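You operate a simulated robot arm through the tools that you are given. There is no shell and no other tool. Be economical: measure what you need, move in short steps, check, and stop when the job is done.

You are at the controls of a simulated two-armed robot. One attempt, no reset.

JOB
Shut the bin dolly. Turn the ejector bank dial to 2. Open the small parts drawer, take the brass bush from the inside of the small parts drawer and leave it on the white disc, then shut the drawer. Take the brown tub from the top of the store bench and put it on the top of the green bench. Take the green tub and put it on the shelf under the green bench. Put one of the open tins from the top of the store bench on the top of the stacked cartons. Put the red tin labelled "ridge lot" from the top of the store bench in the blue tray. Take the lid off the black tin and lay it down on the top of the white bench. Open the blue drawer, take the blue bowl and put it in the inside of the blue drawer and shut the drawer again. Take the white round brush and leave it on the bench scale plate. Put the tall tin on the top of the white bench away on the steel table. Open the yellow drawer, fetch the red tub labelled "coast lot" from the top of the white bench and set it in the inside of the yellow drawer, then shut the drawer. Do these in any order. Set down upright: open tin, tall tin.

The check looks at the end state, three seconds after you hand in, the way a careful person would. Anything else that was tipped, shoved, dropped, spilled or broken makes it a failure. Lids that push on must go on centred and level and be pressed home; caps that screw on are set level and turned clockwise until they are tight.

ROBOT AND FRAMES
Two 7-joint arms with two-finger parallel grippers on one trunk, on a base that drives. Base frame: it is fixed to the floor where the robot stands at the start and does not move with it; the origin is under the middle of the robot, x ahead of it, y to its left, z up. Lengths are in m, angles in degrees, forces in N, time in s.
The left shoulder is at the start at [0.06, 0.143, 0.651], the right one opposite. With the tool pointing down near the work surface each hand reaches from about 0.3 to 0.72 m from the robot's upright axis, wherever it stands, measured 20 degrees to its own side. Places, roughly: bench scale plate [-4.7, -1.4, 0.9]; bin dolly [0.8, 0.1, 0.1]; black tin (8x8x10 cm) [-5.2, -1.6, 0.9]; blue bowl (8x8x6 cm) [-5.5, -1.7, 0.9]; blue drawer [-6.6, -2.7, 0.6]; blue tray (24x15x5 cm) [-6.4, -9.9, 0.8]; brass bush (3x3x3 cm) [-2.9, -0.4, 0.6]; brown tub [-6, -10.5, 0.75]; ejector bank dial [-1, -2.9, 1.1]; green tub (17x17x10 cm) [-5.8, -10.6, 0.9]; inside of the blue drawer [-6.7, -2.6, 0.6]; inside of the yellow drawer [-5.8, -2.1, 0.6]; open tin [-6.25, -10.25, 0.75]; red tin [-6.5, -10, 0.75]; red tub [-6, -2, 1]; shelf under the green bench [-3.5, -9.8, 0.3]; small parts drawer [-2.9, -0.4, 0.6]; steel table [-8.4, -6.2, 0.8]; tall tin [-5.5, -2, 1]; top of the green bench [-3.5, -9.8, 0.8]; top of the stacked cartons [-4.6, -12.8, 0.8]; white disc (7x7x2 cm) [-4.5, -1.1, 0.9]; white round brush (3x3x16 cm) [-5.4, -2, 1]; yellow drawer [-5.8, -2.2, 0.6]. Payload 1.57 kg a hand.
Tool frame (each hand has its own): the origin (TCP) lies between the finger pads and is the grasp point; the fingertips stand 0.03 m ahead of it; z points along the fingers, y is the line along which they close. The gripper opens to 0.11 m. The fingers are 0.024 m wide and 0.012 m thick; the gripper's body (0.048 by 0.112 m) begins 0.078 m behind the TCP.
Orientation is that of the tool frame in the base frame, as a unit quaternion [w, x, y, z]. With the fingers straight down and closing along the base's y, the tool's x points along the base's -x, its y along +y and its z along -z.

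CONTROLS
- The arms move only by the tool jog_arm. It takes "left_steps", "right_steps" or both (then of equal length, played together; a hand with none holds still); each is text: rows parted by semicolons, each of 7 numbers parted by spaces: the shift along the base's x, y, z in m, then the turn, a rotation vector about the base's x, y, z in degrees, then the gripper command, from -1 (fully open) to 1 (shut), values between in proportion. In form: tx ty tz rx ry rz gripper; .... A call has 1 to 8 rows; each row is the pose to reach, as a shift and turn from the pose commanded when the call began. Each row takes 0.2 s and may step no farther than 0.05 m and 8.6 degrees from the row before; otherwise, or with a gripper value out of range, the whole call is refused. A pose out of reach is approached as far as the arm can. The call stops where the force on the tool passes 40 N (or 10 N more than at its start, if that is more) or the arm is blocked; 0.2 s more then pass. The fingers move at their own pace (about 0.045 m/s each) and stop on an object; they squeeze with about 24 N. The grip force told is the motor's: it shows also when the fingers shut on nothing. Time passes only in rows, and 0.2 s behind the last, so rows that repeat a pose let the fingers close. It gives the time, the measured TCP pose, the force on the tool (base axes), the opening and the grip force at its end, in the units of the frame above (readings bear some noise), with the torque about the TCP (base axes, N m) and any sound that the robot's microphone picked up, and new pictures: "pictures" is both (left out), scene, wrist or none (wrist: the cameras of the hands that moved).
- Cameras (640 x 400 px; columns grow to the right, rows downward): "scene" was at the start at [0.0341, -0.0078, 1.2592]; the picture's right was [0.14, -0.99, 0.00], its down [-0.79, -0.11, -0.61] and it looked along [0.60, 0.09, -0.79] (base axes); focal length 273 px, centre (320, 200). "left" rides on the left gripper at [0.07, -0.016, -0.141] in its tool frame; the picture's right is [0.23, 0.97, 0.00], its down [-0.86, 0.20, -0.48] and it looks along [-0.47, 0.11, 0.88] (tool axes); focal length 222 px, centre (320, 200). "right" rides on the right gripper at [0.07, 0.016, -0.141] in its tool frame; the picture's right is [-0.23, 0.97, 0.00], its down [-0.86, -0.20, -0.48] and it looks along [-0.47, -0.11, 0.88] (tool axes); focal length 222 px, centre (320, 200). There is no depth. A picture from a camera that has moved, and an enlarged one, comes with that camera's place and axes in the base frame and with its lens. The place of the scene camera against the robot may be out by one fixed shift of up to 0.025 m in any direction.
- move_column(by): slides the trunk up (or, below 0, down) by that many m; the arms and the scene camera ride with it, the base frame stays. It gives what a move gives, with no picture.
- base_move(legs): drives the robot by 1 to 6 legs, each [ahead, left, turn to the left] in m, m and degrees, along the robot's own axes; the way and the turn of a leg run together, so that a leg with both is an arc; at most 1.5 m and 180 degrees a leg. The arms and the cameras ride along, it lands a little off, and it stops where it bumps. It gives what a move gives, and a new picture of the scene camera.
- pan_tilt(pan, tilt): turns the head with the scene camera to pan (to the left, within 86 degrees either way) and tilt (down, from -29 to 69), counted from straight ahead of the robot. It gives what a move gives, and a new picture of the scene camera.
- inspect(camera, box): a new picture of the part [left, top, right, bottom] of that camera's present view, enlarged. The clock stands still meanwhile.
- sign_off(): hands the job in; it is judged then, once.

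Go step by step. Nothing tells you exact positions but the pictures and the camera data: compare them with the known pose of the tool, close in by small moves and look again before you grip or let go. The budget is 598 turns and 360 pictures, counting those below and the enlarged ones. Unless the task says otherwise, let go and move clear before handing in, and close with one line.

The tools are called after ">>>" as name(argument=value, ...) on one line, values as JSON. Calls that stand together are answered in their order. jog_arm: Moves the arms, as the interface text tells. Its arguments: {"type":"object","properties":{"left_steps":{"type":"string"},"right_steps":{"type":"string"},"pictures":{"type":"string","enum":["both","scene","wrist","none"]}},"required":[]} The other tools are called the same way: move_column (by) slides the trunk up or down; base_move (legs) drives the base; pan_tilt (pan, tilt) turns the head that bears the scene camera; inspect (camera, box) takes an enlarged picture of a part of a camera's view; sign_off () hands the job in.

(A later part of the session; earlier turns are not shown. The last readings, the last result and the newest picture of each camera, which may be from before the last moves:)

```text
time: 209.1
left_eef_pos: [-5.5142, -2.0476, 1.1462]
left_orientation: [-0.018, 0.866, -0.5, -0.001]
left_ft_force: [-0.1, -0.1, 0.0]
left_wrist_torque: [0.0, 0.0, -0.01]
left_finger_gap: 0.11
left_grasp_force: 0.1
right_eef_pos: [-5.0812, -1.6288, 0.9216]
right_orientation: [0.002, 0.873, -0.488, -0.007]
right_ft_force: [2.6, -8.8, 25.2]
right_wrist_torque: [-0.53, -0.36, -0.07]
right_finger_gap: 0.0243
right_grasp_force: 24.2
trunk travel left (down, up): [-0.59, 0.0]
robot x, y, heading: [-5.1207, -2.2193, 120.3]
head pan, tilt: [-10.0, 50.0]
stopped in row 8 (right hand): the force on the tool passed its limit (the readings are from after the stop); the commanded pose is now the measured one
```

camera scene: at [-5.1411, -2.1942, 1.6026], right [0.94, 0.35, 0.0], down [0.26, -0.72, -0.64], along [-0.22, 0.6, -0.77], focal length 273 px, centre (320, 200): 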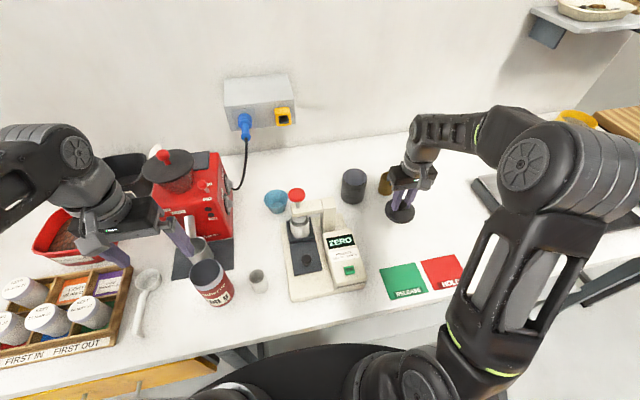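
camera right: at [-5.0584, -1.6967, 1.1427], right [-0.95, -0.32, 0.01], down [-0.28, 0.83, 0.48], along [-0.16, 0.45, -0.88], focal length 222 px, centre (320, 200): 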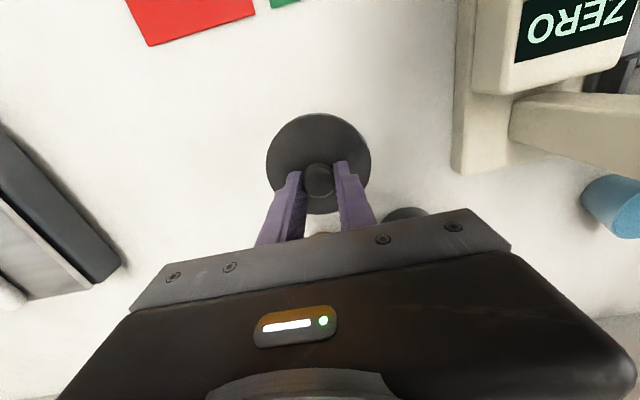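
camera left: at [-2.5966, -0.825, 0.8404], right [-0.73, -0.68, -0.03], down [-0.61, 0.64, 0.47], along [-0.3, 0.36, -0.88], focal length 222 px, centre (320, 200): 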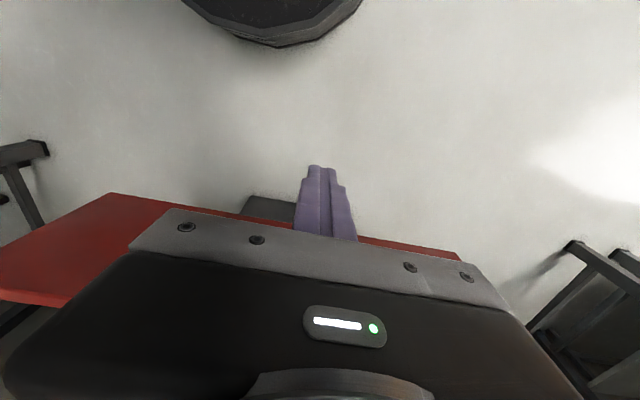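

Contact with the bench. I ease up 2 mm and release the lid.

>>> jog_arm(right_steps="0 0 0.002 0 0 0 1; 0 0 0.002 0 0 0 0.5; 0 0 0.002 0 0 0 0.1; 0 0 0.002 0 0 0 0; 0 0 0.03 0 0 0 0; 0 0 0.07 0 0 0 0; 0 0 0.12 0 0 0 0; 0 0 0.17 0 0 0 0", pictures="both")

```text
time: 210.9
left_eef_pos: [-5.5145, -2.0456, 1.1454]
left_orientation: [-0.018, 0.866, -0.499, 0.0]
left_ft_force: [0.7, -0.1, 0.5]
left_wrist_torque: [0.0, 0.0, 0.04]
left_finger_gap: 0.1101
left_grasp_force: 0.1
right_eef_pos: [-5.0857, -1.6267, 1.0923]
right_orientation: [0.001, 0.873, -0.487, -0.006]
right_ft_force: [-0.3, -1.1, -0.8]
right_wrist_torque: [0.0, 0.01, -0.01]
right_finger_gap: 0.0551
right_grasp_force: 0.0
trunk travel left (down, up): [-0.59, 0.0]
robot x, y, heading: [-5.1216, -2.2223, 120.1]
head pan, tilt: [-10.0, 50.0]
camera scene: at [-5.1409, -2.1955, 1.6026], right [0.94, 0.35, 0.0], down [0.26, -0.72, -0.64], along [-0.22, 0.6, -0.77], focal length 273 px, centre (320, 200)
camera right: at [-5.06, -1.6948, 1.233], right [-0.95, -0.32, 0.01], down [-0.28, 0.83, 0.48], along [-0.16, 0.46, -0.87], focal length 222 px, centre (320, 200)
```

scene: 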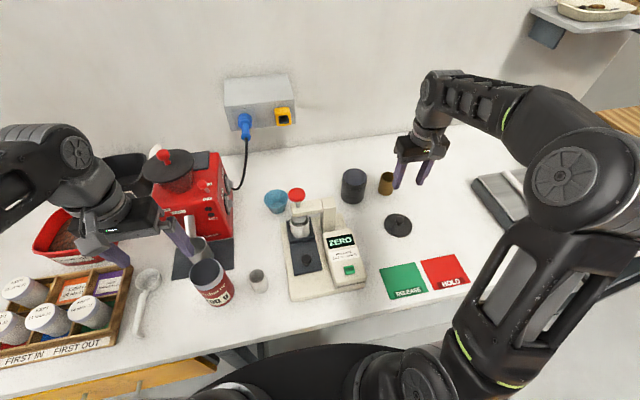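
right: 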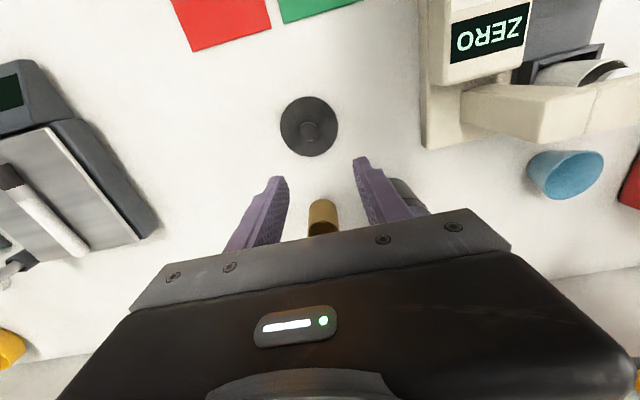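

The lid lies flat on the bench. Next the blue bowl near [-5.465, -1.707]. I lift the hand higher and slide the base left, keeping clear of the meter's red knob.

>>> jog_arm(right_steps="0.015 -0.026 0.03 0 0 0 0; 0.03 -0.052 0.06 0 0 0 0; 0.045 -0.078 0.09 0 0 0 -0.3; 0.06 -0.104 0.1 0 0 0 -0.3", pictures="none")

>>> base_move(legs=[[-0.1, 0, 0], [0, 0.24, 0], [0.08, 0, 0]])

>>> jog_arm(right_steps="0 0 -0.01 0 0 0 -0.3", pictures="wrist")

```text
time: 212.1
left_eef_pos: [-5.5142, -2.0429, 1.1451]
left_orientation: [-0.016, 0.866, -0.5, 0.0]
left_ft_force: [0.9, 0.0, -0.3]
left_wrist_torque: [-0.09, 0.07, 0.03]
left_finger_gap: 0.1099
left_grasp_force: 0.1
right_eef_pos: [-5.0567, -1.7348, 1.203]
right_orientation: [-0.007, 0.899, -0.438, -0.025]
right_ft_force: [0.6, 0.4, 0.5]
right_wrist_torque: [-0.07, 0.04, 0.03]
right_finger_gap: 0.0716
right_grasp_force: 0.1
right hand out of reach, approached as far as the arm can: row 3
trunk travel left (down, up): [-0.59, 0.0]
robot x, y, heading: [-5.1198, -2.2228, 120.1]
head pan, tilt: [-10.0, 50.0]
stopped in row 4 (right hand): the arm was blocked; the commanded pose is now the measured one
```

```text
time: 215.2
left_eef_pos: [-5.6951, -2.2142, 1.1446]
left_orientation: [-0.019, 0.869, -0.495, 0.001]
left_ft_force: [0.4, -0.3, -0.7]
left_wrist_torque: [0.07, 0.06, 0.02]
left_finger_gap: 0.1099
left_grasp_force: 0.1
right_eef_pos: [-5.2422, -1.9016, 1.2051]
right_orientation: [-0.009, 0.901, -0.433, -0.026]
right_ft_force: [0.3, -0.7, 0.1]
right_wrist_torque: [0.06, 0.04, -0.02]
right_finger_gap: 0.0717
right_grasp_force: 0.1
trunk travel left (down, up): [-0.59, 0.0]
robot x, y, heading: [-5.3012, -2.3858, 120.7]
head pan, tilt: [-10.0, 50.0]
stopped in leg 3: the robot was blocked; the commanded pose is now the measured one
camera scene: at [-5.3189, -2.3598, 1.6027], right [0.94, 0.35, 0.0], down [0.27, -0.72, -0.64], along [-0.23, 0.6, -0.76], focal length 273 px, centre (320, 200)
```

scene: 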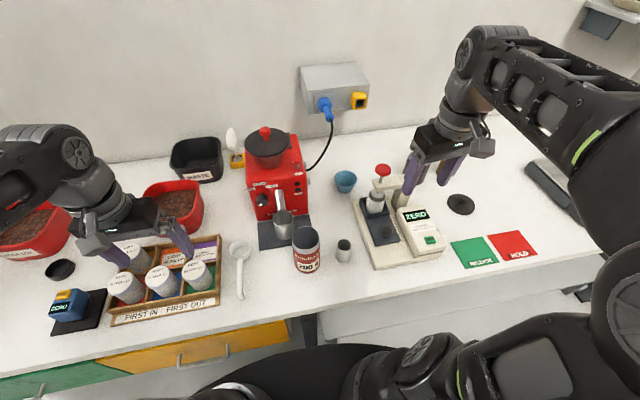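

```text
time: 215.6
left_eef_pos: [-5.697, -2.2116, 1.1439]
left_orientation: [-0.016, 0.869, -0.495, 0.001]
left_ft_force: [-0.2, -0.5, -0.5]
left_wrist_torque: [-0.01, 0.02, -0.04]
left_finger_gap: 0.11
left_grasp_force: 0.0
right_eef_pos: [-5.2435, -1.8994, 1.194]
right_orientation: [-0.008, 0.901, -0.433, -0.025]
right_ft_force: [-0.4, 0.5, -0.2]
right_wrist_torque: [0.01, -0.04, -0.01]
right_finger_gap: 0.0716
right_grasp_force: 0.0
trunk travel left (down, up): [-0.59, 0.0]
robot x, y, heading: [-5.3007, -2.3838, 120.8]
head pan, tilt: [-10.0, 50.0]
camera right: at [-5.2064, -1.9697, 1.3315], right [-0.9, -0.43, 0.02], down [-0.36, 0.77, 0.52], along [-0.24, 0.46, -0.85], focal length 222 px, centre (320, 200)
```

right: 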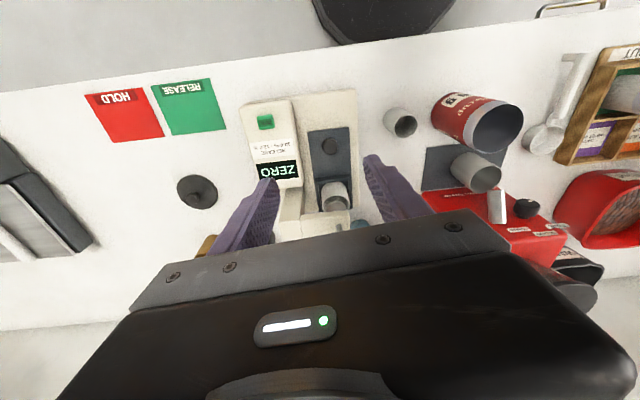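

The base met something at this depth, but the bowl is in reach. I bring the hand through the gap between the grinder and the meter knob, at a safe height.

>>> jog_arm(right_steps="-0.034 -0.02 0 0 0 -4 -0.3; -0.069 -0.041 0 -2.6 -1.5 -9 -0.3; -0.103 -0.061 -0.005 -2.6 -1.5 -9 -0.3; -0.135 -0.045 -0.015 -2.6 -1.5 -9 -0.3; -0.156 -0.011 -0.03 -2.6 -1.5 -9 -0.3; -0.176 0.024 -0.045 -2.6 -1.5 -9 -0.3; -0.197 0.058 -0.06 -2.6 -1.5 -9 -0.3; -0.217 0.092 -0.08 -2.6 -1.5 -9 -0.3", pictures="both")

```text
time: 217.4
left_eef_pos: [-5.698, -2.2087, 1.1444]
left_orientation: [-0.018, 0.868, -0.496, 0.001]
left_ft_force: [-0.5, -0.8, -1.1]
left_wrist_torque: [-0.02, -0.01, -0.02]
left_finger_gap: 0.1099
left_grasp_force: 0.0
right_eef_pos: [-5.4618, -1.8109, 1.1113]
right_orientation: [0.002, 0.864, -0.503, -0.005]
right_ft_force: [0.0, -0.3, -0.2]
right_wrist_torque: [-0.02, -0.04, 0.0]
right_finger_gap: 0.0719
right_grasp_force: 0.2
right hand out of reach, approached as far as the arm can: row 2, 8
trunk travel left (down, up): [-0.59, 0.0]
robot x, y, heading: [-5.2997, -2.388, 120.5]
head pan, tilt: [-10.0, 50.0]
camera scene: at [-5.3215, -2.3561, 1.6026], right [0.94, 0.35, 0.0], down [0.27, -0.72, -0.64], along [-0.23, 0.6, -0.77], focal length 273 px, centre (320, 200)
camera right: at [-5.4401, -1.8794, 1.2528], right [-0.96, -0.28, 0.01], down [-0.24, 0.84, 0.48], along [-0.15, 0.46, -0.88], focal length 222 px, centre (320, 200)
```

scene: 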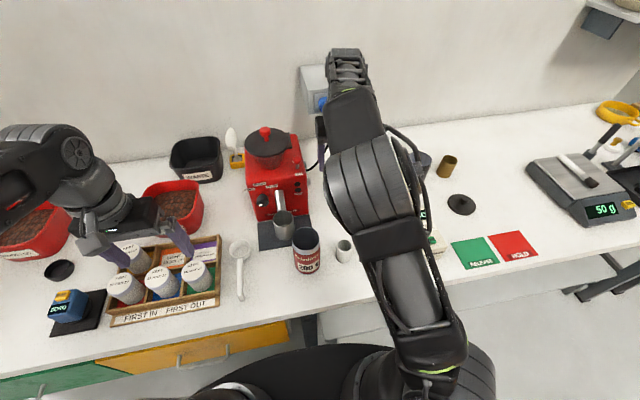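
right: 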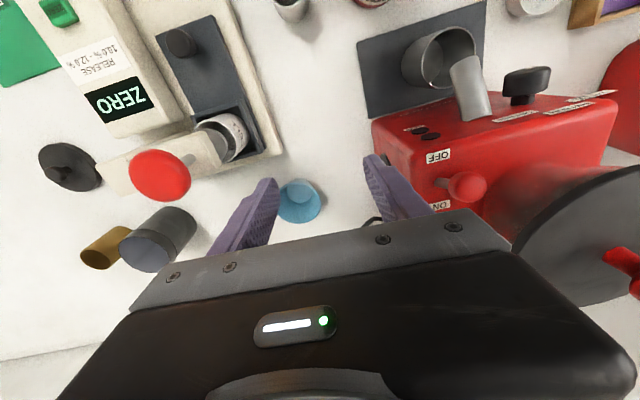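

The bowl is at about [-5.464, -1.703]. I go forward and down over it, opening the hand.

>>> jog_arm(right_steps="-0.001 0.03 -0.03 0 0 0 -0.5; -0.002 0.06 -0.06 0 0 0 -0.8; -0.003 0.085 -0.085 0 0 0 -1; -0.003 0.106 -0.095 0 0 0 -1", pictures="both")

```text
time: 218.4
left_eef_pos: [-5.6965, -2.2125, 1.1439]
left_orientation: [-0.018, 0.869, -0.495, 0.001]
left_ft_force: [-0.4, 0.0, 0.0]
left_wrist_torque: [0.03, 0.02, 0.01]
left_finger_gap: 0.1099
left_grasp_force: 0.1
right_eef_pos: [-5.4541, -1.7982, 1.0259]
right_orientation: [0.003, 0.865, -0.502, -0.003]
right_ft_force: [0.3, -0.1, 0.5]
right_wrist_torque: [0.02, 0.03, 0.04]
right_finger_gap: 0.1103
right_grasp_force: 0.1
right hand out of reach, approached as far as the arm can: row 1, 2, 3, 4
trunk travel left (down, up): [-0.59, 0.0]
robot x, y, heading: [-5.2983, -2.3852, 120.6]
head pan, tilt: [-10.0, 50.0]
camera scene: at [-5.3206, -2.3574, 1.6027], right [0.94, 0.35, 0.0], down [0.27, -0.72, -0.64], along [-0.23, 0.6, -0.77], focal length 273 px, centre (320, 200)
camera right: at [-5.4332, -1.8658, 1.168], right [-0.96, -0.28, 0.01], down [-0.25, 0.84, 0.48], along [-0.14, 0.46, -0.88], focal length 222 px, centre (320, 200)
```

scene: 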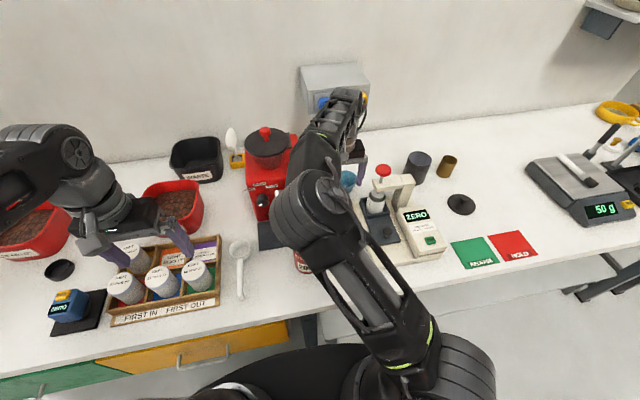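
right: 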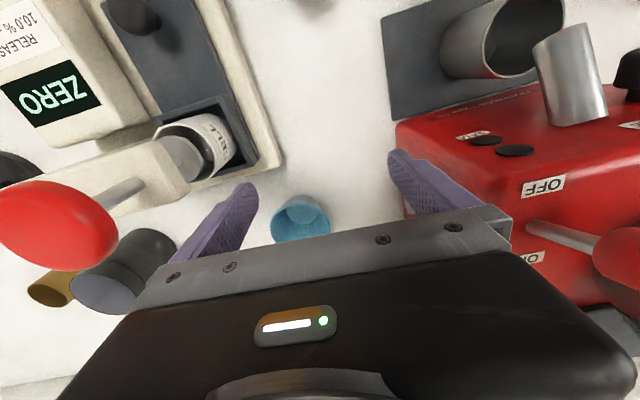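

The elbow folded inward again; the target should lie further to my right. I back the hand out the way it came.

>>> jog_arm(right_steps="0.002 -0.01 0.03 0 0 0 -0.5; 0.006 -0.025 0.06 0 0 0 -0.3; 0.012 -0.04 0.09 0 0 0 -0.3; 0.03 -0.075 0.11 0 0 0 -0.3; 0.048 -0.11 0.13 0 0 0 -0.3; 0.066 -0.14 0.14 0 0 0 -0.3; 0.1 -0.135 0.14 0 0 0 -0.3; 0.14 -0.115 0.14 0 0 0 -0.3", pictures="none")

>>> base_move(legs=[[-0.06, 0, -0.5], [0, 0.13, 0], [0.05, 0, 0]])

```text
time: 220.2
left_eef_pos: [-5.6963, -2.2108, 1.1442]
left_orientation: [-0.017, 0.869, -0.495, 0.001]
left_ft_force: [-0.1, -0.6, -0.3]
left_wrist_torque: [0.01, 0.02, 0.0]
left_finger_gap: 0.1101
left_grasp_force: 0.0
right_eef_pos: [-5.3108, -1.9102, 1.1681]
right_orientation: [0.004, 0.865, -0.502, -0.003]
right_ft_force: [-0.1, -0.8, -0.1]
right_wrist_torque: [-0.03, 0.04, 0.0]
right_finger_gap: 0.0714
right_grasp_force: 0.0
trunk travel left (down, up): [-0.59, 0.0]
robot x, y, heading: [-5.2996, -2.3861, 120.5]
head pan, tilt: [-10.0, 50.0]
```

```text
time: 222.6
left_eef_pos: [-5.8029, -2.2772, 1.1429]
left_orientation: [-0.017, 0.866, -0.5, 0.002]
left_ft_force: [-0.4, 1.1, 0.2]
left_wrist_torque: [-0.04, -0.04, -0.03]
left_finger_gap: 0.11
left_grasp_force: 0.1
right_eef_pos: [-5.4149, -1.9817, 1.1664]
right_orientation: [0.004, 0.862, -0.507, -0.002]
right_ft_force: [0.0, 0.1, 0.1]
right_wrist_torque: [-0.02, -0.07, -0.02]
right_finger_gap: 0.0715
right_grasp_force: 0.0
trunk travel left (down, up): [-0.59, 0.0]
robot x, y, heading: [-5.4069, -2.4547, 119.9]
head pan, tilt: [-10.0, 50.0]
camera scene: at [-5.4284, -2.4265, 1.6025], right [0.94, 0.34, 0.0], down [0.26, -0.72, -0.64], along [-0.22, 0.6, -0.77], focal length 273 px, centre (320, 200)
```

scene: 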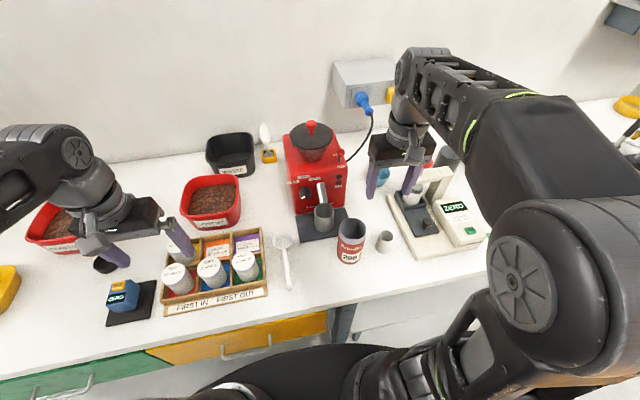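

Now the bowl lies at fwd 0.68, right 0.32. I approach, passing left of the meter knob.

>>> jog_arm(right_steps="-0.0156 0.037 -0.01 0 0 0 -0.3; -0.031 0.0744 -0.025 0 0 0 -0.3; -0.0425 0.114 -0.045 0 0 0 -0.3; -0.047 0.152 -0.07 0 0 0 -0.3", pictures="both")

```text
time: 223.6
left_eef_pos: [-5.8024, -2.279, 1.1438]
left_orientation: [-0.018, 0.866, -0.5, 0.002]
left_ft_force: [-0.5, -1.1, 0.2]
left_wrist_torque: [0.02, -0.01, -0.01]
left_finger_gap: 0.1105
left_grasp_force: 0.0
right_eef_pos: [-5.4641, -1.8578, 1.1012]
right_orientation: [0.002, 0.862, -0.506, -0.004]
right_ft_force: [-0.2, -0.7, 0.2]
right_wrist_torque: [0.02, 0.01, -0.01]
right_finger_gap: 0.0718
right_grasp_force: 0.0
right hand out of reach, approached as far as the arm can: row 4
trunk travel left (down, up): [-0.59, 0.0]
robot x, y, heading: [-5.4048, -2.4522, 120.4]
head pan, tilt: [-10.0, 50.0]
camera scene: at [-5.4272, -2.4296, 1.6027], right [0.94, 0.34, 0.0], down [0.26, -0.72, -0.64], along [-0.22, 0.6, -0.77], focal length 273 px, centre (320, 200)
camera right: at [-5.442, -1.9264, 1.2416], right [-0.96, -0.28, 0.01], down [-0.24, 0.84, 0.48], along [-0.14, 0.46, -0.88], focal length 222 px, centre (320, 200)
```

scene: 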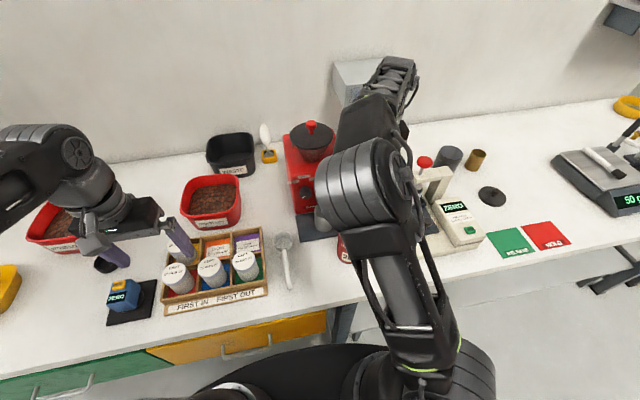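
right: 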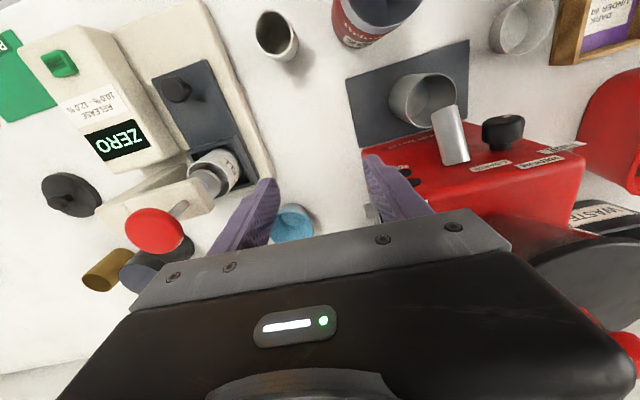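

The reach is just too far from here. I retract to home, shift the base slightly right, and will pass the knob low with fingers closed.

>>> jog_arm(right_steps="0.01 -0.02 0.03 0 0 0 0.5; 0.03 -0.05 0.05 0 0 0 1; 0.05 -0.085 0.06 0 0 0 1; 0.075 -0.11 0.065 0 0 0 1; 0.1 -0.12 0.065 0 0 0 1; 0.11 -0.12 0.065 0 0 0 1", pictures="none")

>>> base_move(legs=[[0, -0.081, 0], [0.03, 0, 0]])

```text
time: 225.0
left_eef_pos: [-5.8008, -2.2784, 1.1443]
left_orientation: [-0.018, 0.866, -0.5, 0.0]
left_ft_force: [0.2, -1.2, 0.4]
left_wrist_torque: [0.01, -0.02, 0.0]
left_finger_gap: 0.1099
left_grasp_force: 0.0
right_eef_pos: [-5.3503, -1.98, 1.1629]
right_orientation: [0.005, 0.862, -0.507, -0.003]
right_ft_force: [-0.3, -0.2, -0.9]
right_wrist_torque: [-0.04, 0.01, -0.03]
right_finger_gap: 0.0001
right_grasp_force: 21.5
trunk travel left (down, up): [-0.59, 0.0]
robot x, y, heading: [-5.4049, -2.4538, 119.9]
head pan, tilt: [-10.0, 50.0]
```

```text
time: 226.5
left_eef_pos: [-5.7376, -2.2279, 1.1438]
left_orientation: [-0.017, 0.866, -0.5, 0.001]
left_ft_force: [0.9, 1.2, 1.0]
left_wrist_torque: [0.04, 0.03, 0.0]
left_finger_gap: 0.11
left_grasp_force: 0.1
right_eef_pos: [-5.2866, -1.9271, 1.1627]
right_orientation: [0.004, 0.862, -0.507, -0.003]
right_ft_force: [0.2, 0.6, 0.4]
right_wrist_torque: [0.0, 0.06, 0.02]
right_finger_gap: 0.0
right_grasp_force: 21.0
trunk travel left (down, up): [-0.59, 0.0]
robot x, y, heading: [-5.3371, -2.4058, 120.1]
head pan, tilt: [-10.0, 50.0]
stopped in leg 2: the robot was blocked; the commanded pose is now the measured one
camera scene: at [-5.3622, -2.3773, 1.6026], right [0.94, 0.34, 0.0], down [0.26, -0.72, -0.64], along [-0.22, 0.6, -0.77], focal length 273 px, centre (320, 200)
```

scene: 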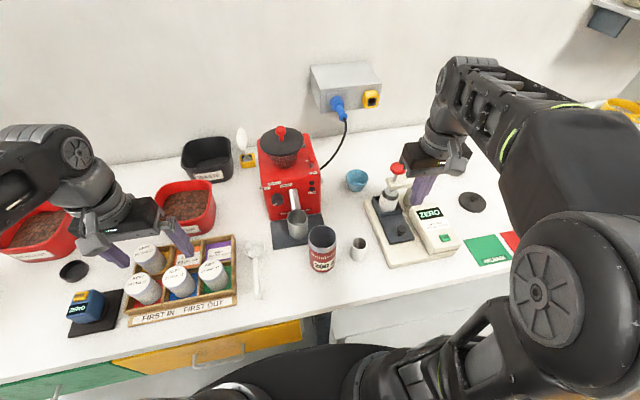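

>>> jog_arm(right_steps="-0.036 -0.021 -0.01 0 0 0 1; -0.072 -0.0415 -0.03 0 0 0 1; -0.072 -0.0415 -0.065 0 0 0 1; -0.072 -0.0415 -0.095 0 0 0 1; -0.092 -0.007 -0.1 0 0 0 1; -0.112 0.028 -0.105 0 0 0 1; -0.132 0.0625 -0.11 0 0 0 1", pictures="both")

```text
time: 228.1
left_eef_pos: [-5.7369, -2.2268, 1.1444]
left_orientation: [-0.017, 0.866, -0.5, 0.002]
left_ft_force: [0.2, -0.4, 0.2]
left_wrist_torque: [-0.03, -0.03, -0.02]
left_finger_gap: 0.1098
left_grasp_force: 0.2
right_eef_pos: [-5.421, -1.8656, 1.0512]
right_orientation: [0.004, 0.862, -0.507, -0.002]
right_ft_force: [0.1, -0.8, 0.0]
right_wrist_torque: [-0.02, -0.04, -0.03]
right_finger_gap: 0.0
right_grasp_force: 21.1
trunk travel left (down, up): [-0.59, 0.0]
robot x, y, heading: [-5.3421, -2.4037, 120.0]
head pan, tilt: [-10.0, 50.0]
camera scene: at [-5.3634, -2.3763, 1.6026], right [0.94, 0.34, 0.0], down [0.26, -0.72, -0.64], along [-0.22, 0.6, -0.77], focal length 273 px, centre (320, 200)
camera right: at [-5.4007, -1.9342, 1.1935], right [-0.96, -0.27, 0.01], down [-0.24, 0.85, 0.48], along [-0.14, 0.46, -0.88], focal length 222 px, centre (320, 200)
```

scene: 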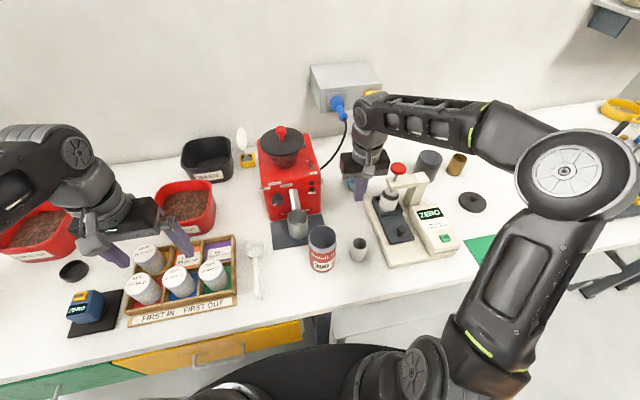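
right: 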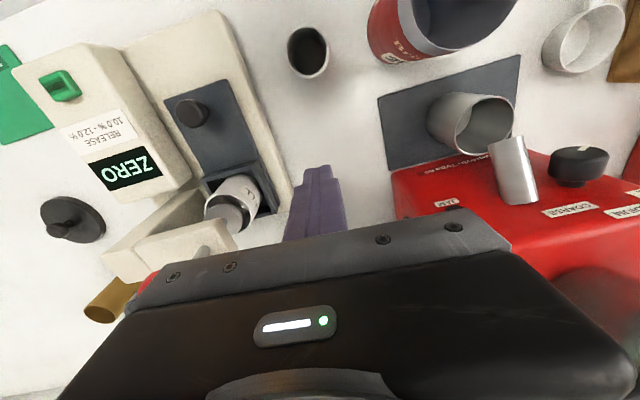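

Elbow stays out. I continue forward past the knob and open above the bowl.

>>> jog_arm(right_steps="-0.024 0.032 0 0 0 0 1; -0.044 0.067 -0.005 0 0 0 1; -0.051 0.109 -0.015 0 0 0 0.5; -0.053 0.1425 -0.02 0 0 0 -0.3; -0.053 0.161 -0.025 0 0 0 -1; -0.053 0.161 -0.03 0 0 0 -1", pictures="both")

```text
time: 229.5
left_eef_pos: [-5.7372, -2.2283, 1.1431]
left_orientation: [-0.017, 0.866, -0.5, 0.001]
left_ft_force: [-0.4, 0.0, -0.5]
left_wrist_torque: [-0.02, -0.03, -0.01]
left_finger_gap: 0.1101
left_grasp_force: 0.0
right_eef_pos: [-5.4736, -1.7132, 1.0295]
right_orientation: [0.004, 0.863, -0.506, -0.002]
right_ft_force: [0.7, 0.4, 0.2]
right_wrist_torque: [-0.01, -0.01, 0.0]
right_finger_gap: 0.082
right_grasp_force: 0.1
right hand out of reach, approached as far as the arm can: row 5, 6
trunk travel left (down, up): [-0.59, 0.0]
robot x, y, heading: [-5.3411, -2.4077, 119.9]
head pan, tilt: [-10.0, 50.0]
camera scene: at [-5.3628, -2.3774, 1.6026], right [0.94, 0.34, 0.0], down [0.26, -0.72, -0.64], along [-0.22, 0.6, -0.77], focal length 273 px, centre (320, 200)
camera right: at [-5.4522, -1.7804, 1.1714], right [-0.96, -0.28, 0.01], down [-0.24, 0.85, 0.48], along [-0.14, 0.46, -0.88], focal length 222 px, centre (320, 200)
```

scene: 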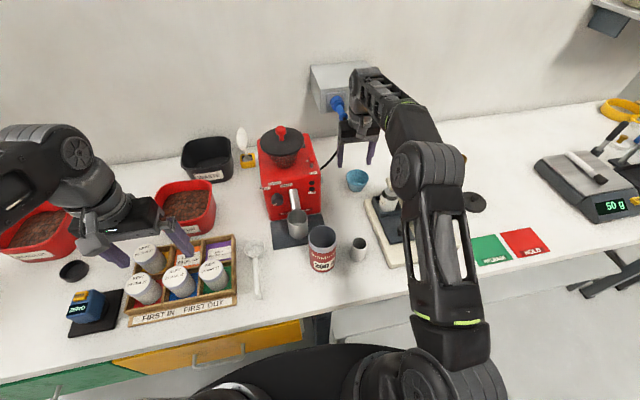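
right: 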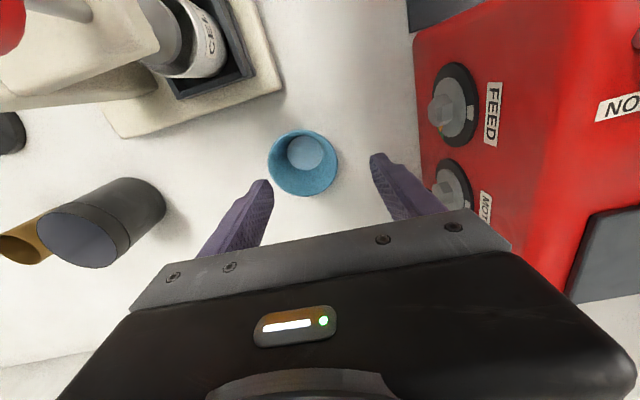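

The bowl's rim centre is at about [-5.461, -1.695]. I centre on it and lower.

>>> jog_arm(right_steps="0 0 -0.01 0 0 0 -1; 0.006 0.008 -0.025 0 0 0 -1; 0.0126 0.017 -0.035 0 0 0 -1; 0.0126 0.017 -0.04 0 0 0 -1", pictures="wrist")

```text
time: 230.5
left_eef_pos: [-5.7385, -2.2278, 1.1438]
left_orientation: [-0.018, 0.866, -0.5, 0.001]
left_ft_force: [-1.4, -0.9, -0.2]
left_wrist_torque: [0.01, 0.01, -0.01]
left_finger_gap: 0.11
left_grasp_force: 0.1
right_eef_pos: [-5.4594, -1.6956, 0.9908]
right_orientation: [0.004, 0.862, -0.507, -0.002]
right_ft_force: [1.2, 0.4, -0.2]
right_wrist_torque: [-0.01, -0.01, 0.01]
right_finger_gap: 0.1098
right_grasp_force: 0.1
trunk travel left (down, up): [-0.59, 0.0]
robot x, y, heading: [-5.3379, -2.406, 120.0]
head pan, tilt: [-10.0, 50.0]
camera right: at [-5.4378, -1.7638, 1.1326], right [-0.96, -0.28, 0.01], down [-0.24, 0.85, 0.48], along [-0.14, 0.46, -0.88], focal length 222 px, centre (320, 200)
```

right: 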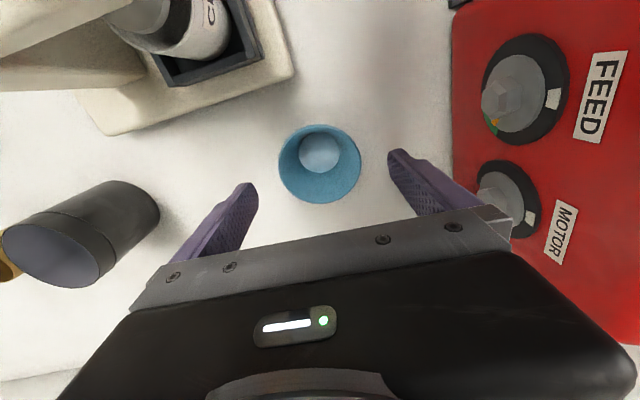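

Aligned. I descend and grip the bowl.

>>> jog_arm(right_steps="0.001 -0.002 -0.02 0 0 0 -1; 0.001 -0.002 -0.04 0 0 0 -1; 0.001 -0.002 -0.056 0 0 0 -1; 0.001 -0.002 -0.056 0 0 0 0; 0.001 -0.002 -0.056 0 0 0 0.3; 0.001 -0.002 -0.056 0 0 0 0.3; 0.001 -0.002 -0.056 0 0 0 0.3", pictures="wrist")

```text
time: 232.1
left_eef_pos: [-5.7376, -2.2279, 1.1445]
left_orientation: [-0.017, 0.866, -0.5, 0.001]
left_ft_force: [-0.2, 0.1, -0.7]
left_wrist_torque: [0.01, -0.02, 0.01]
left_finger_gap: 0.11
left_grasp_force: 0.1
right_eef_pos: [-5.4581, -1.6971, 0.9321]
right_orientation: [0.004, 0.862, -0.507, -0.002]
right_ft_force: [0.8, -0.6, 0.7]
right_wrist_torque: [0.02, 0.0, -0.03]
right_finger_gap: 0.077
right_grasp_force: 24.3
trunk travel left (down, up): [-0.59, 0.0]
robot x, y, heading: [-5.3424, -2.405, 120.0]
head pan, tilt: [-10.0, 50.0]
camera right: at [-5.4367, -1.7659, 1.0753], right [-0.96, -0.28, 0.01], down [-0.24, 0.85, 0.48], along [-0.14, 0.46, -0.88], focal length 222 px, centre (320, 200)
```

right: 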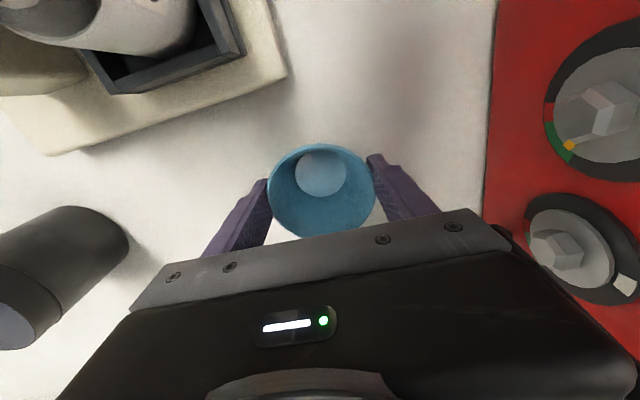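

Bowl gripped. I lift it and withdraw between grinder and knob.

>>> jog_arm(right_steps="0 0 0.03 0 0 0 0.3; 0 0 0.06 0 0 0 0.3; 0 0 0.09 0 0 0 0.3; 0.002 -0.0335 0.115 0 0 0 0.3; 0.0025 -0.0735 0.13 0 0 0 0.3", pictures="both")

```text
time: 233.3
left_eef_pos: [-5.7376, -2.2283, 1.1433]
left_orientation: [-0.017, 0.866, -0.5, 0.001]
left_ft_force: [-0.8, -1.0, 0.0]
left_wrist_torque: [-0.02, -0.01, 0.0]
left_finger_gap: 0.1098
left_grasp_force: 0.0
right_eef_pos: [-5.4513, -1.7724, 1.0672]
right_orientation: [0.004, 0.862, -0.507, -0.002]
right_ft_force: [-0.1, -0.2, -1.4]
right_wrist_torque: [0.03, -0.01, 0.01]
right_finger_gap: 0.0767
right_grasp_force: 23.5
trunk travel left (down, up): [-0.59, 0.0]
robot x, y, heading: [-5.3443, -2.4037, 120.0]
head pan, tilt: [-10.0, 50.0]
camera scene: at [-5.3628, -2.3787, 1.6026], right [0.94, 0.34, 0.0], down [0.26, -0.72, -0.64], along [-0.22, 0.6, -0.77], focal length 273 px, centre (320, 200)
camera right: at [-5.4314, -1.8407, 1.2087], right [-0.96, -0.28, 0.01], down [-0.24, 0.85, 0.48], along [-0.14, 0.46, -0.88], focal length 222 px, centre (320, 200)
```

scene: 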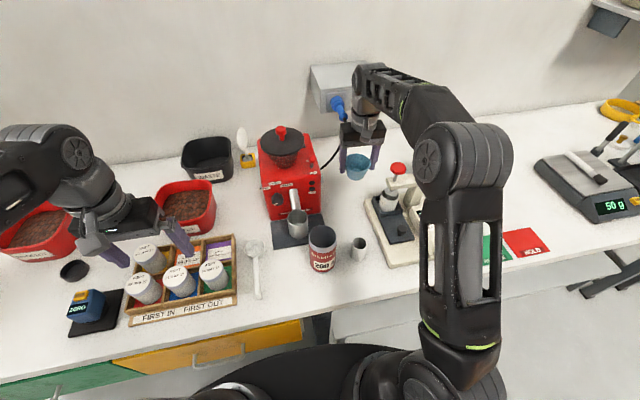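
right: 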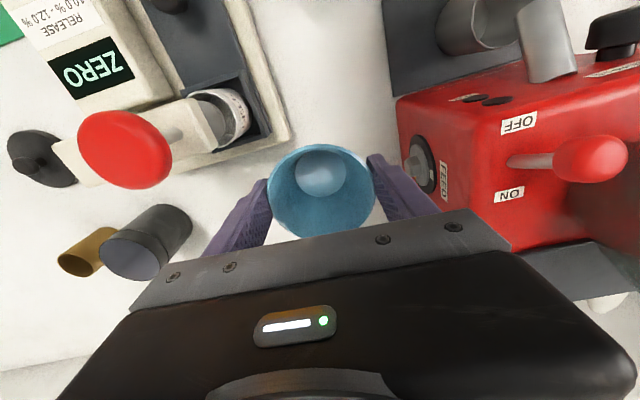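

>>> jog_arm(right_steps="0.0113 -0.04 0.01 0 0 0 0.3; 0.031 -0.075 0.02 0 0 0 0.3; 0.051 -0.11 0.03 0 0 0 0.3; 0.071 -0.145 0.05 0 0 0 0.3; 0.091 -0.175 0.08 0 0 0 0.3", pictures="scene")

```text
time: 234.5
left_eef_pos: [-5.7373, -2.2289, 1.1434]
left_orientation: [-0.017, 0.866, -0.5, 0.001]
left_ft_force: [1.5, -0.2, 0.4]
left_wrist_torque: [0.01, 0.01, -0.02]
left_finger_gap: 0.1101
left_grasp_force: 0.1
right_eef_pos: [-5.3617, -1.9499, 1.1441]
right_orientation: [0.004, 0.862, -0.507, -0.002]
right_ft_force: [1.7, 0.2, -1.5]
right_wrist_torque: [0.0, 0.04, -0.03]
right_finger_gap: 0.0769
right_grasp_force: 23.8
trunk travel left (down, up): [-0.59, 0.0]
robot x, y, heading: [-5.3424, -2.4023, 120.3]
head pan, tilt: [-10.0, 50.0]
camera scene: at [-5.3617, -2.3788, 1.6027], right [0.94, 0.34, 0.0], down [0.26, -0.72, -0.64], along [-0.22, 0.6, -0.77], focal length 273 px, centre (320, 200)
```

scene: 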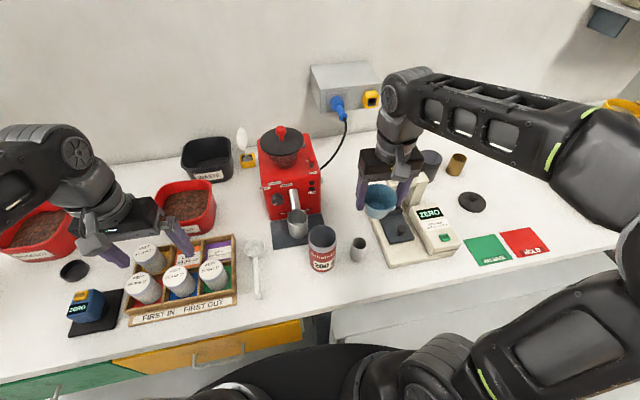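

Bowl is clear. I back off and drive left to the blue drawer.

>>> base_move(legs=[[-0.4, 0, 0], [0, 1.04, 0]])

>>> pan_tilt(pan=15, tilt=45)

```text
time: 242.1
left_eef_pos: [-6.4407, -3.1374, 1.1435]
left_orientation: [-0.017, 0.876, -0.482, 0.001]
left_ft_force: [0.6, -0.4, 0.6]
left_wrist_torque: [-0.01, 0.03, 0.0]
left_finger_gap: 0.11
left_grasp_force: 0.1
right_eef_pos: [-6.0777, -2.8432, 1.1437]
right_orientation: [0.004, 0.872, -0.489, -0.003]
right_ft_force: [0.4, -0.8, -2.4]
right_wrist_torque: [-0.01, 0.0, 0.01]
right_finger_gap: 0.0761
right_grasp_force: 24.7
trunk travel left (down, up): [-0.59, 0.0]
robot x, y, heading: [-6.0346, -3.2984, 122.2]
head pan, tilt: [-10.0, 50.0]
camera scene: at [-6.0607, -3.2716, 1.6026], right [0.92, 0.38, 0.0], down [0.29, -0.71, -0.64], along [-0.24, 0.59, -0.77], focal length 273 px, centre (320, 200)
```

scene: 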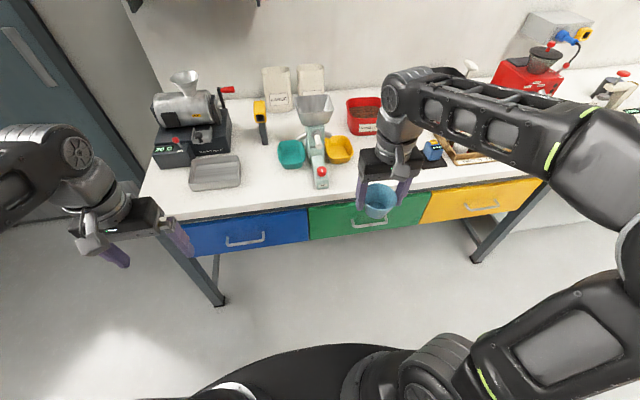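

```text
time: 242.9
left_eef_pos: [-6.4397, -3.1364, 1.1441]
left_orientation: [-0.019, 0.876, -0.482, 0.0]
left_ft_force: [0.4, -1.0, 0.3]
left_wrist_torque: [-0.02, -0.02, 0.0]
left_finger_gap: 0.11
left_grasp_force: 0.0
right_eef_pos: [-6.0758, -2.8429, 1.1433]
right_orientation: [0.003, 0.872, -0.489, -0.002]
right_ft_force: [-0.3, -0.5, -1.0]
right_wrist_torque: [0.0, 0.02, 0.03]
right_finger_gap: 0.0764
right_grasp_force: 23.8
trunk travel left (down, up): [-0.59, 0.0]
robot x, y, heading: [-6.0386, -3.3008, 122.4]
head pan, tilt: [15.0, 45.0]
camera scene: at [-6.0908, -3.2875, 1.6095], right [0.68, 0.74, 0.0], down [0.52, -0.48, -0.71], along [-0.52, 0.48, -0.71], focal length 273 px, centre (320, 200)
```

scene: 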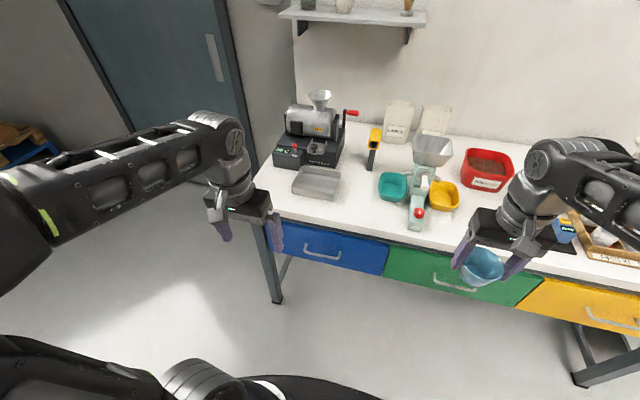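

The blue drawer's handle is near [-6.524, -2.878, 0.715]. I back off a bit, square up, lower the trunk, and turn the left hand to point forward with fingers closing vertically.

>>> base_move(legs=[[-0.14, 0.05, -2.3]])

>>> move_column(by=-0.2)

>>> jog_arm(left_steps="-0.01 0.017 -0.02 0 0 8.5 -0.2; -0.02 0.035 -0.04 0 0 17 -0.2; -0.03 0.052 -0.06 0 0 25.5 -0.2; -0.04 0.07 -0.08 0 0 34 -0.2; -0.05 0.087 -0.1 0 0 42.5 -0.2; -0.05 0.087 -0.12 0 0 51 -0.2; -0.05 0.087 -0.14 0 0 59.5 -0.2; -0.05 0.087 -0.16 0 0 68 -0.2", pictures="scene")

```text
time: 244.3
left_eef_pos: [-6.4019, -3.2652, 1.1429]
left_orientation: [-0.018, 0.865, -0.502, 0.001]
left_ft_force: [-0.3, -0.8, 0.9]
left_wrist_torque: [0.05, 0.0, 0.01]
left_finger_gap: 0.11
left_grasp_force: 0.0
right_eef_pos: [-6.026, -2.9884, 1.1441]
right_orientation: [0.003, 0.861, -0.508, -0.003]
right_ft_force: [-0.9, -0.2, -1.2]
right_wrist_torque: [0.05, -0.03, 0.01]
right_finger_gap: 0.0762
right_grasp_force: 23.7
trunk travel left (down, up): [-0.59, 0.0]
robot x, y, heading: [-6.0069, -3.4422, 119.7]
head pan, tilt: [15.0, 45.0]
camera scene: at [-6.0591, -3.4327, 1.6096], right [0.71, 0.71, 0.0], down [0.5, -0.5, -0.71], along [-0.5, 0.5, -0.71], focal length 273 px, centre (320, 200)
```

scene: 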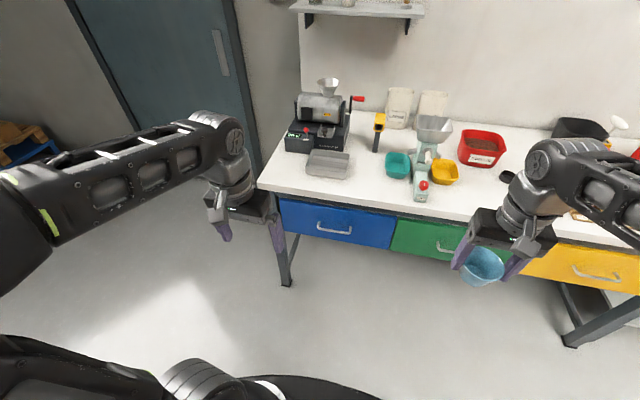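

```text
time: 246.5
left_eef_pos: [-6.4034, -3.2648, 0.9442]
left_orientation: [-0.017, 0.864, -0.502, 0.001]
left_ft_force: [-0.1, -0.8, -0.2]
left_wrist_torque: [0.04, 0.0, 0.01]
left_finger_gap: 0.1102
left_grasp_force: 0.1
right_eef_pos: [-6.0269, -2.9867, 0.9454]
right_orientation: [0.003, 0.861, -0.508, -0.002]
right_ft_force: [0.1, 1.2, -1.1]
right_wrist_torque: [0.0, 0.03, -0.02]
right_finger_gap: 0.0761
right_grasp_force: 24.2
trunk travel left (down, up): [-0.39, 0.2]
robot x, y, heading: [-6.0063, -3.4454, 120.0]
head pan, tilt: [15.0, 45.0]
```

```text
time: 248.3
left_eef_pos: [-6.4547, -3.1765, 0.7862]
left_orientation: [-0.015, 0.997, 0.07, -0.008]
left_ft_force: [-0.9, -0.4, 1.0]
left_wrist_torque: [0.0, 0.02, 0.0]
left_finger_gap: 0.0662
left_grasp_force: 0.0
right_eef_pos: [-6.0267, -2.9867, 0.9431]
right_orientation: [0.004, 0.861, -0.508, -0.002]
right_ft_force: [0.6, 0.6, -2.1]
right_wrist_torque: [-0.06, -0.03, 0.0]
right_finger_gap: 0.0765
right_grasp_force: 24.0
trunk travel left (down, up): [-0.39, 0.2]
robot x, y, heading: [-6.0083, -3.4429, 120.0]
head pan, tilt: [15.0, 45.0]
camera scene: at [-6.0596, -3.4307, 1.4095], right [0.71, 0.71, 0.0], down [0.5, -0.5, -0.71], along [-0.5, 0.5, -0.71], focal length 273 px, centre (320, 200)
```

scene: 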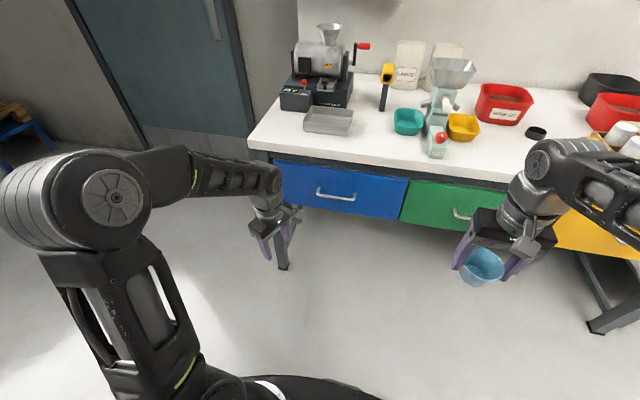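

Two camera heights give the handle at [-6.53, -2.874, 0.706]. I finish the yaw and start tilting while extending.

>>> jog_arm(left_steps="0.02 0.012 -0.01 0 0 8 -0.2; 0.045 0.026 -0.025 0 0 16 -0.2; 0.0736 0.0425 -0.04 0 0 22 -0.2", pictures="none")

>>> jog_arm(left_steps="-0.012 0.022 0 7.1 4.1 0 -0.2; -0.025 0.043 0 14.2 8.2 0 -0.2; -0.04 0.069 0 21.3 12.3 0 -0.2; -0.055 0.095 0 28.4 16.4 0 -0.2; -0.07 0.121 0 35.5 20.5 0 -0.2; -0.085 0.147 -0.01 42.6 24.6 0 -0.2; -0.095 0.165 -0.02 49.7 28.7 0 -0.2; -0.095 0.165 -0.03 56.8 32.8 0 -0.2", pictures="both")

```text
time: 249.1
left_eef_pos: [-6.3794, -3.1359, 0.7427]
left_orientation: [-0.013, 0.966, 0.258, -0.012]
left_ft_force: [-0.3, -0.2, -0.7]
left_wrist_torque: [-0.01, -0.01, 0.01]
left_finger_gap: 0.0659
left_grasp_force: 0.1
right_eef_pos: [-6.0279, -2.9864, 0.9446]
right_orientation: [0.004, 0.862, -0.508, -0.002]
right_ft_force: [0.2, -0.6, -2.2]
right_wrist_torque: [-0.01, -0.02, -0.01]
right_finger_gap: 0.076
right_grasp_force: 24.0
trunk travel left (down, up): [-0.39, 0.2]
robot x, y, heading: [-6.0038, -3.445, 119.7]
head pan, tilt: [15.0, 45.0]
```

```text
time: 250.9
left_eef_pos: [-6.4735, -2.9698, 0.7131]
left_orientation: [-0.534, 0.802, 0.219, -0.151]
left_ft_force: [0.6, -0.9, 1.0]
left_wrist_torque: [-0.03, 0.0, 0.02]
left_finger_gap: 0.0657
left_grasp_force: 0.1
right_eef_pos: [-6.0269, -2.987, 0.9439]
right_orientation: [0.004, 0.862, -0.508, -0.002]
right_ft_force: [0.2, -0.1, -1.5]
right_wrist_torque: [0.02, 0.0, 0.01]
right_finger_gap: 0.0761
right_grasp_force: 23.4
trunk travel left (down, up): [-0.39, 0.2]
robot x, y, heading: [-6.0063, -3.4451, 120.1]
head pan, tilt: [15.0, 45.0]
camera scene: at [-6.0599, -3.4307, 1.4096], right [0.71, 0.71, 0.0], down [0.5, -0.5, -0.71], along [-0.5, 0.5, -0.71], focal length 273 px, centre (320, 200)
camera left: at [-6.3499, -3.0385, 0.78], right [0.38, -0.21, -0.9], down [-0.47, -0.88, 0.01], along [-0.8, 0.42, -0.43], focal length 222 px, centre (320, 200)
```

scene: 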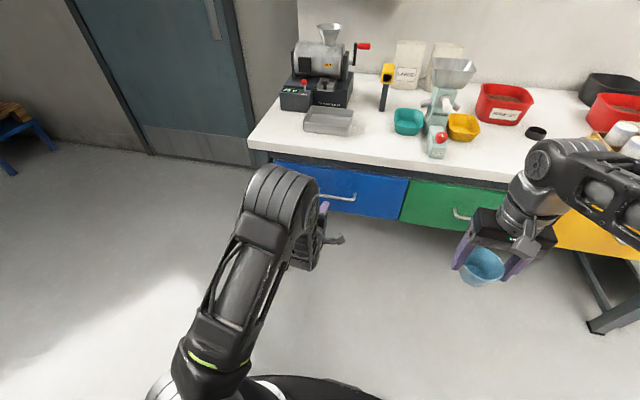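
left: 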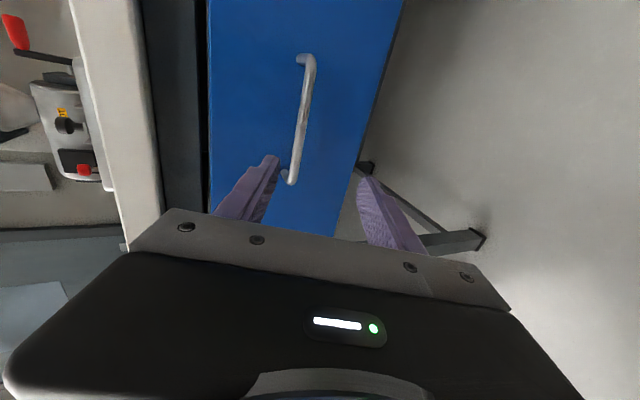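

>>> jog_arm(left_steps="-0.008 0.014 -0.003 7 4 0 -0.2; -0.012 0.022 -0.006 14 8 0 -0.2; -0.012 0.022 -0.008 17.5 10 0 -0.2", pictures="wrist")

```text
time: 251.7
left_eef_pos: [-6.4862, -2.9473, 0.7049]
left_orientation: [-0.667, 0.696, 0.191, -0.186]
left_ft_force: [0.0, 0.0, -0.4]
left_wrist_torque: [-0.01, -0.01, 0.03]
left_finger_gap: 0.0659
left_grasp_force: 0.1
right_eef_pos: [-6.0261, -2.9875, 0.9453]
right_orientation: [0.004, 0.861, -0.508, -0.002]
right_ft_force: [0.3, -0.4, -1.4]
right_wrist_torque: [0.01, 0.03, 0.01]
right_finger_gap: 0.0762
right_grasp_force: 23.6
trunk travel left (down, up): [-0.39, 0.2]
robot x, y, heading: [-6.0068, -3.447, 119.9]
head pan, tilt: [15.0, 45.0]
camera left: at [-6.3551, -3.0303, 0.7255], right [0.21, 0.08, -0.97], down [-0.48, -0.86, -0.18], along [-0.85, 0.51, -0.14], focal length 222 px, centre (320, 200)
```

left: 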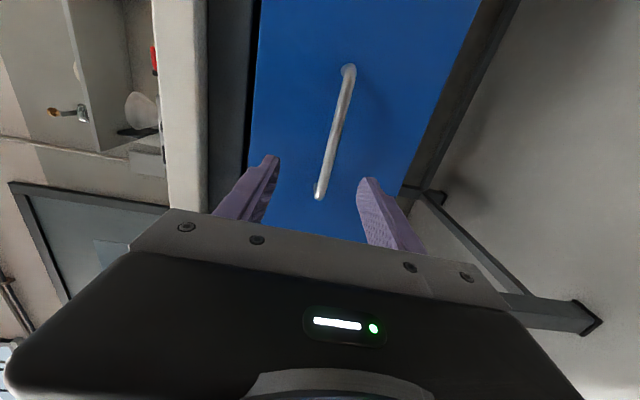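

The handle's middle is about [-6.50, -2.877, 0.696]. I align, advance and grip it.

>>> jog_arm(left_steps="0.02 0.0115 -0.009 1 0.6 0 -0.2; 0.01 0.029 -0.009 2 1.2 0 -0.2; 0 0.046 -0.009 2 1.2 0 -0.2; -0.009 0.062 -0.009 2 1.2 0 -0.2; -0.012 0.067 -0.009 2 1.2 0 -0.2", pictures="wrist")

```text
time: 252.9
left_eef_pos: [-6.5021, -2.8822, 0.6947]
left_orientation: [-0.681, 0.682, 0.187, -0.189]
left_ft_force: [-1.0, 0.4, 0.3]
left_wrist_torque: [-0.01, 0.04, -0.03]
left_finger_gap: 0.0662
left_grasp_force: 0.0
right_eef_pos: [-6.0268, -2.9874, 0.9453]
right_orientation: [0.004, 0.861, -0.508, -0.003]
right_ft_force: [-0.1, -0.8, -0.8]
right_wrist_torque: [0.0, 0.0, -0.01]
right_finger_gap: 0.0758
right_grasp_force: 24.0
trunk travel left (down, up): [-0.39, 0.2]
robot x, y, heading: [-6.0074, -3.4424, 119.8]
head pan, tilt: [15.0, 45.0]
camera left: at [-6.37, -2.967, 0.7097], right [0.19, 0.11, -0.97], down [-0.49, -0.85, -0.2], along [-0.85, 0.51, -0.11], focal length 222 px, centre (320, 200)
```

left: 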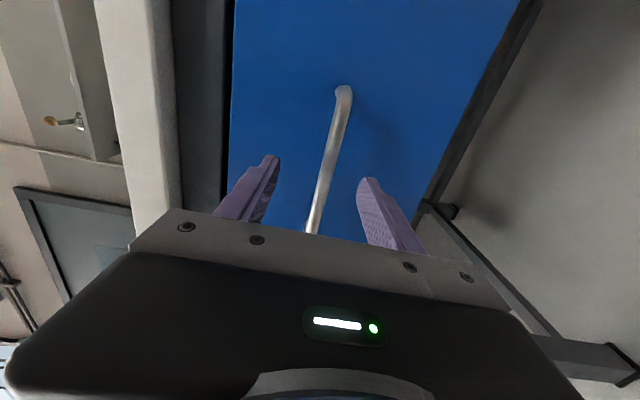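

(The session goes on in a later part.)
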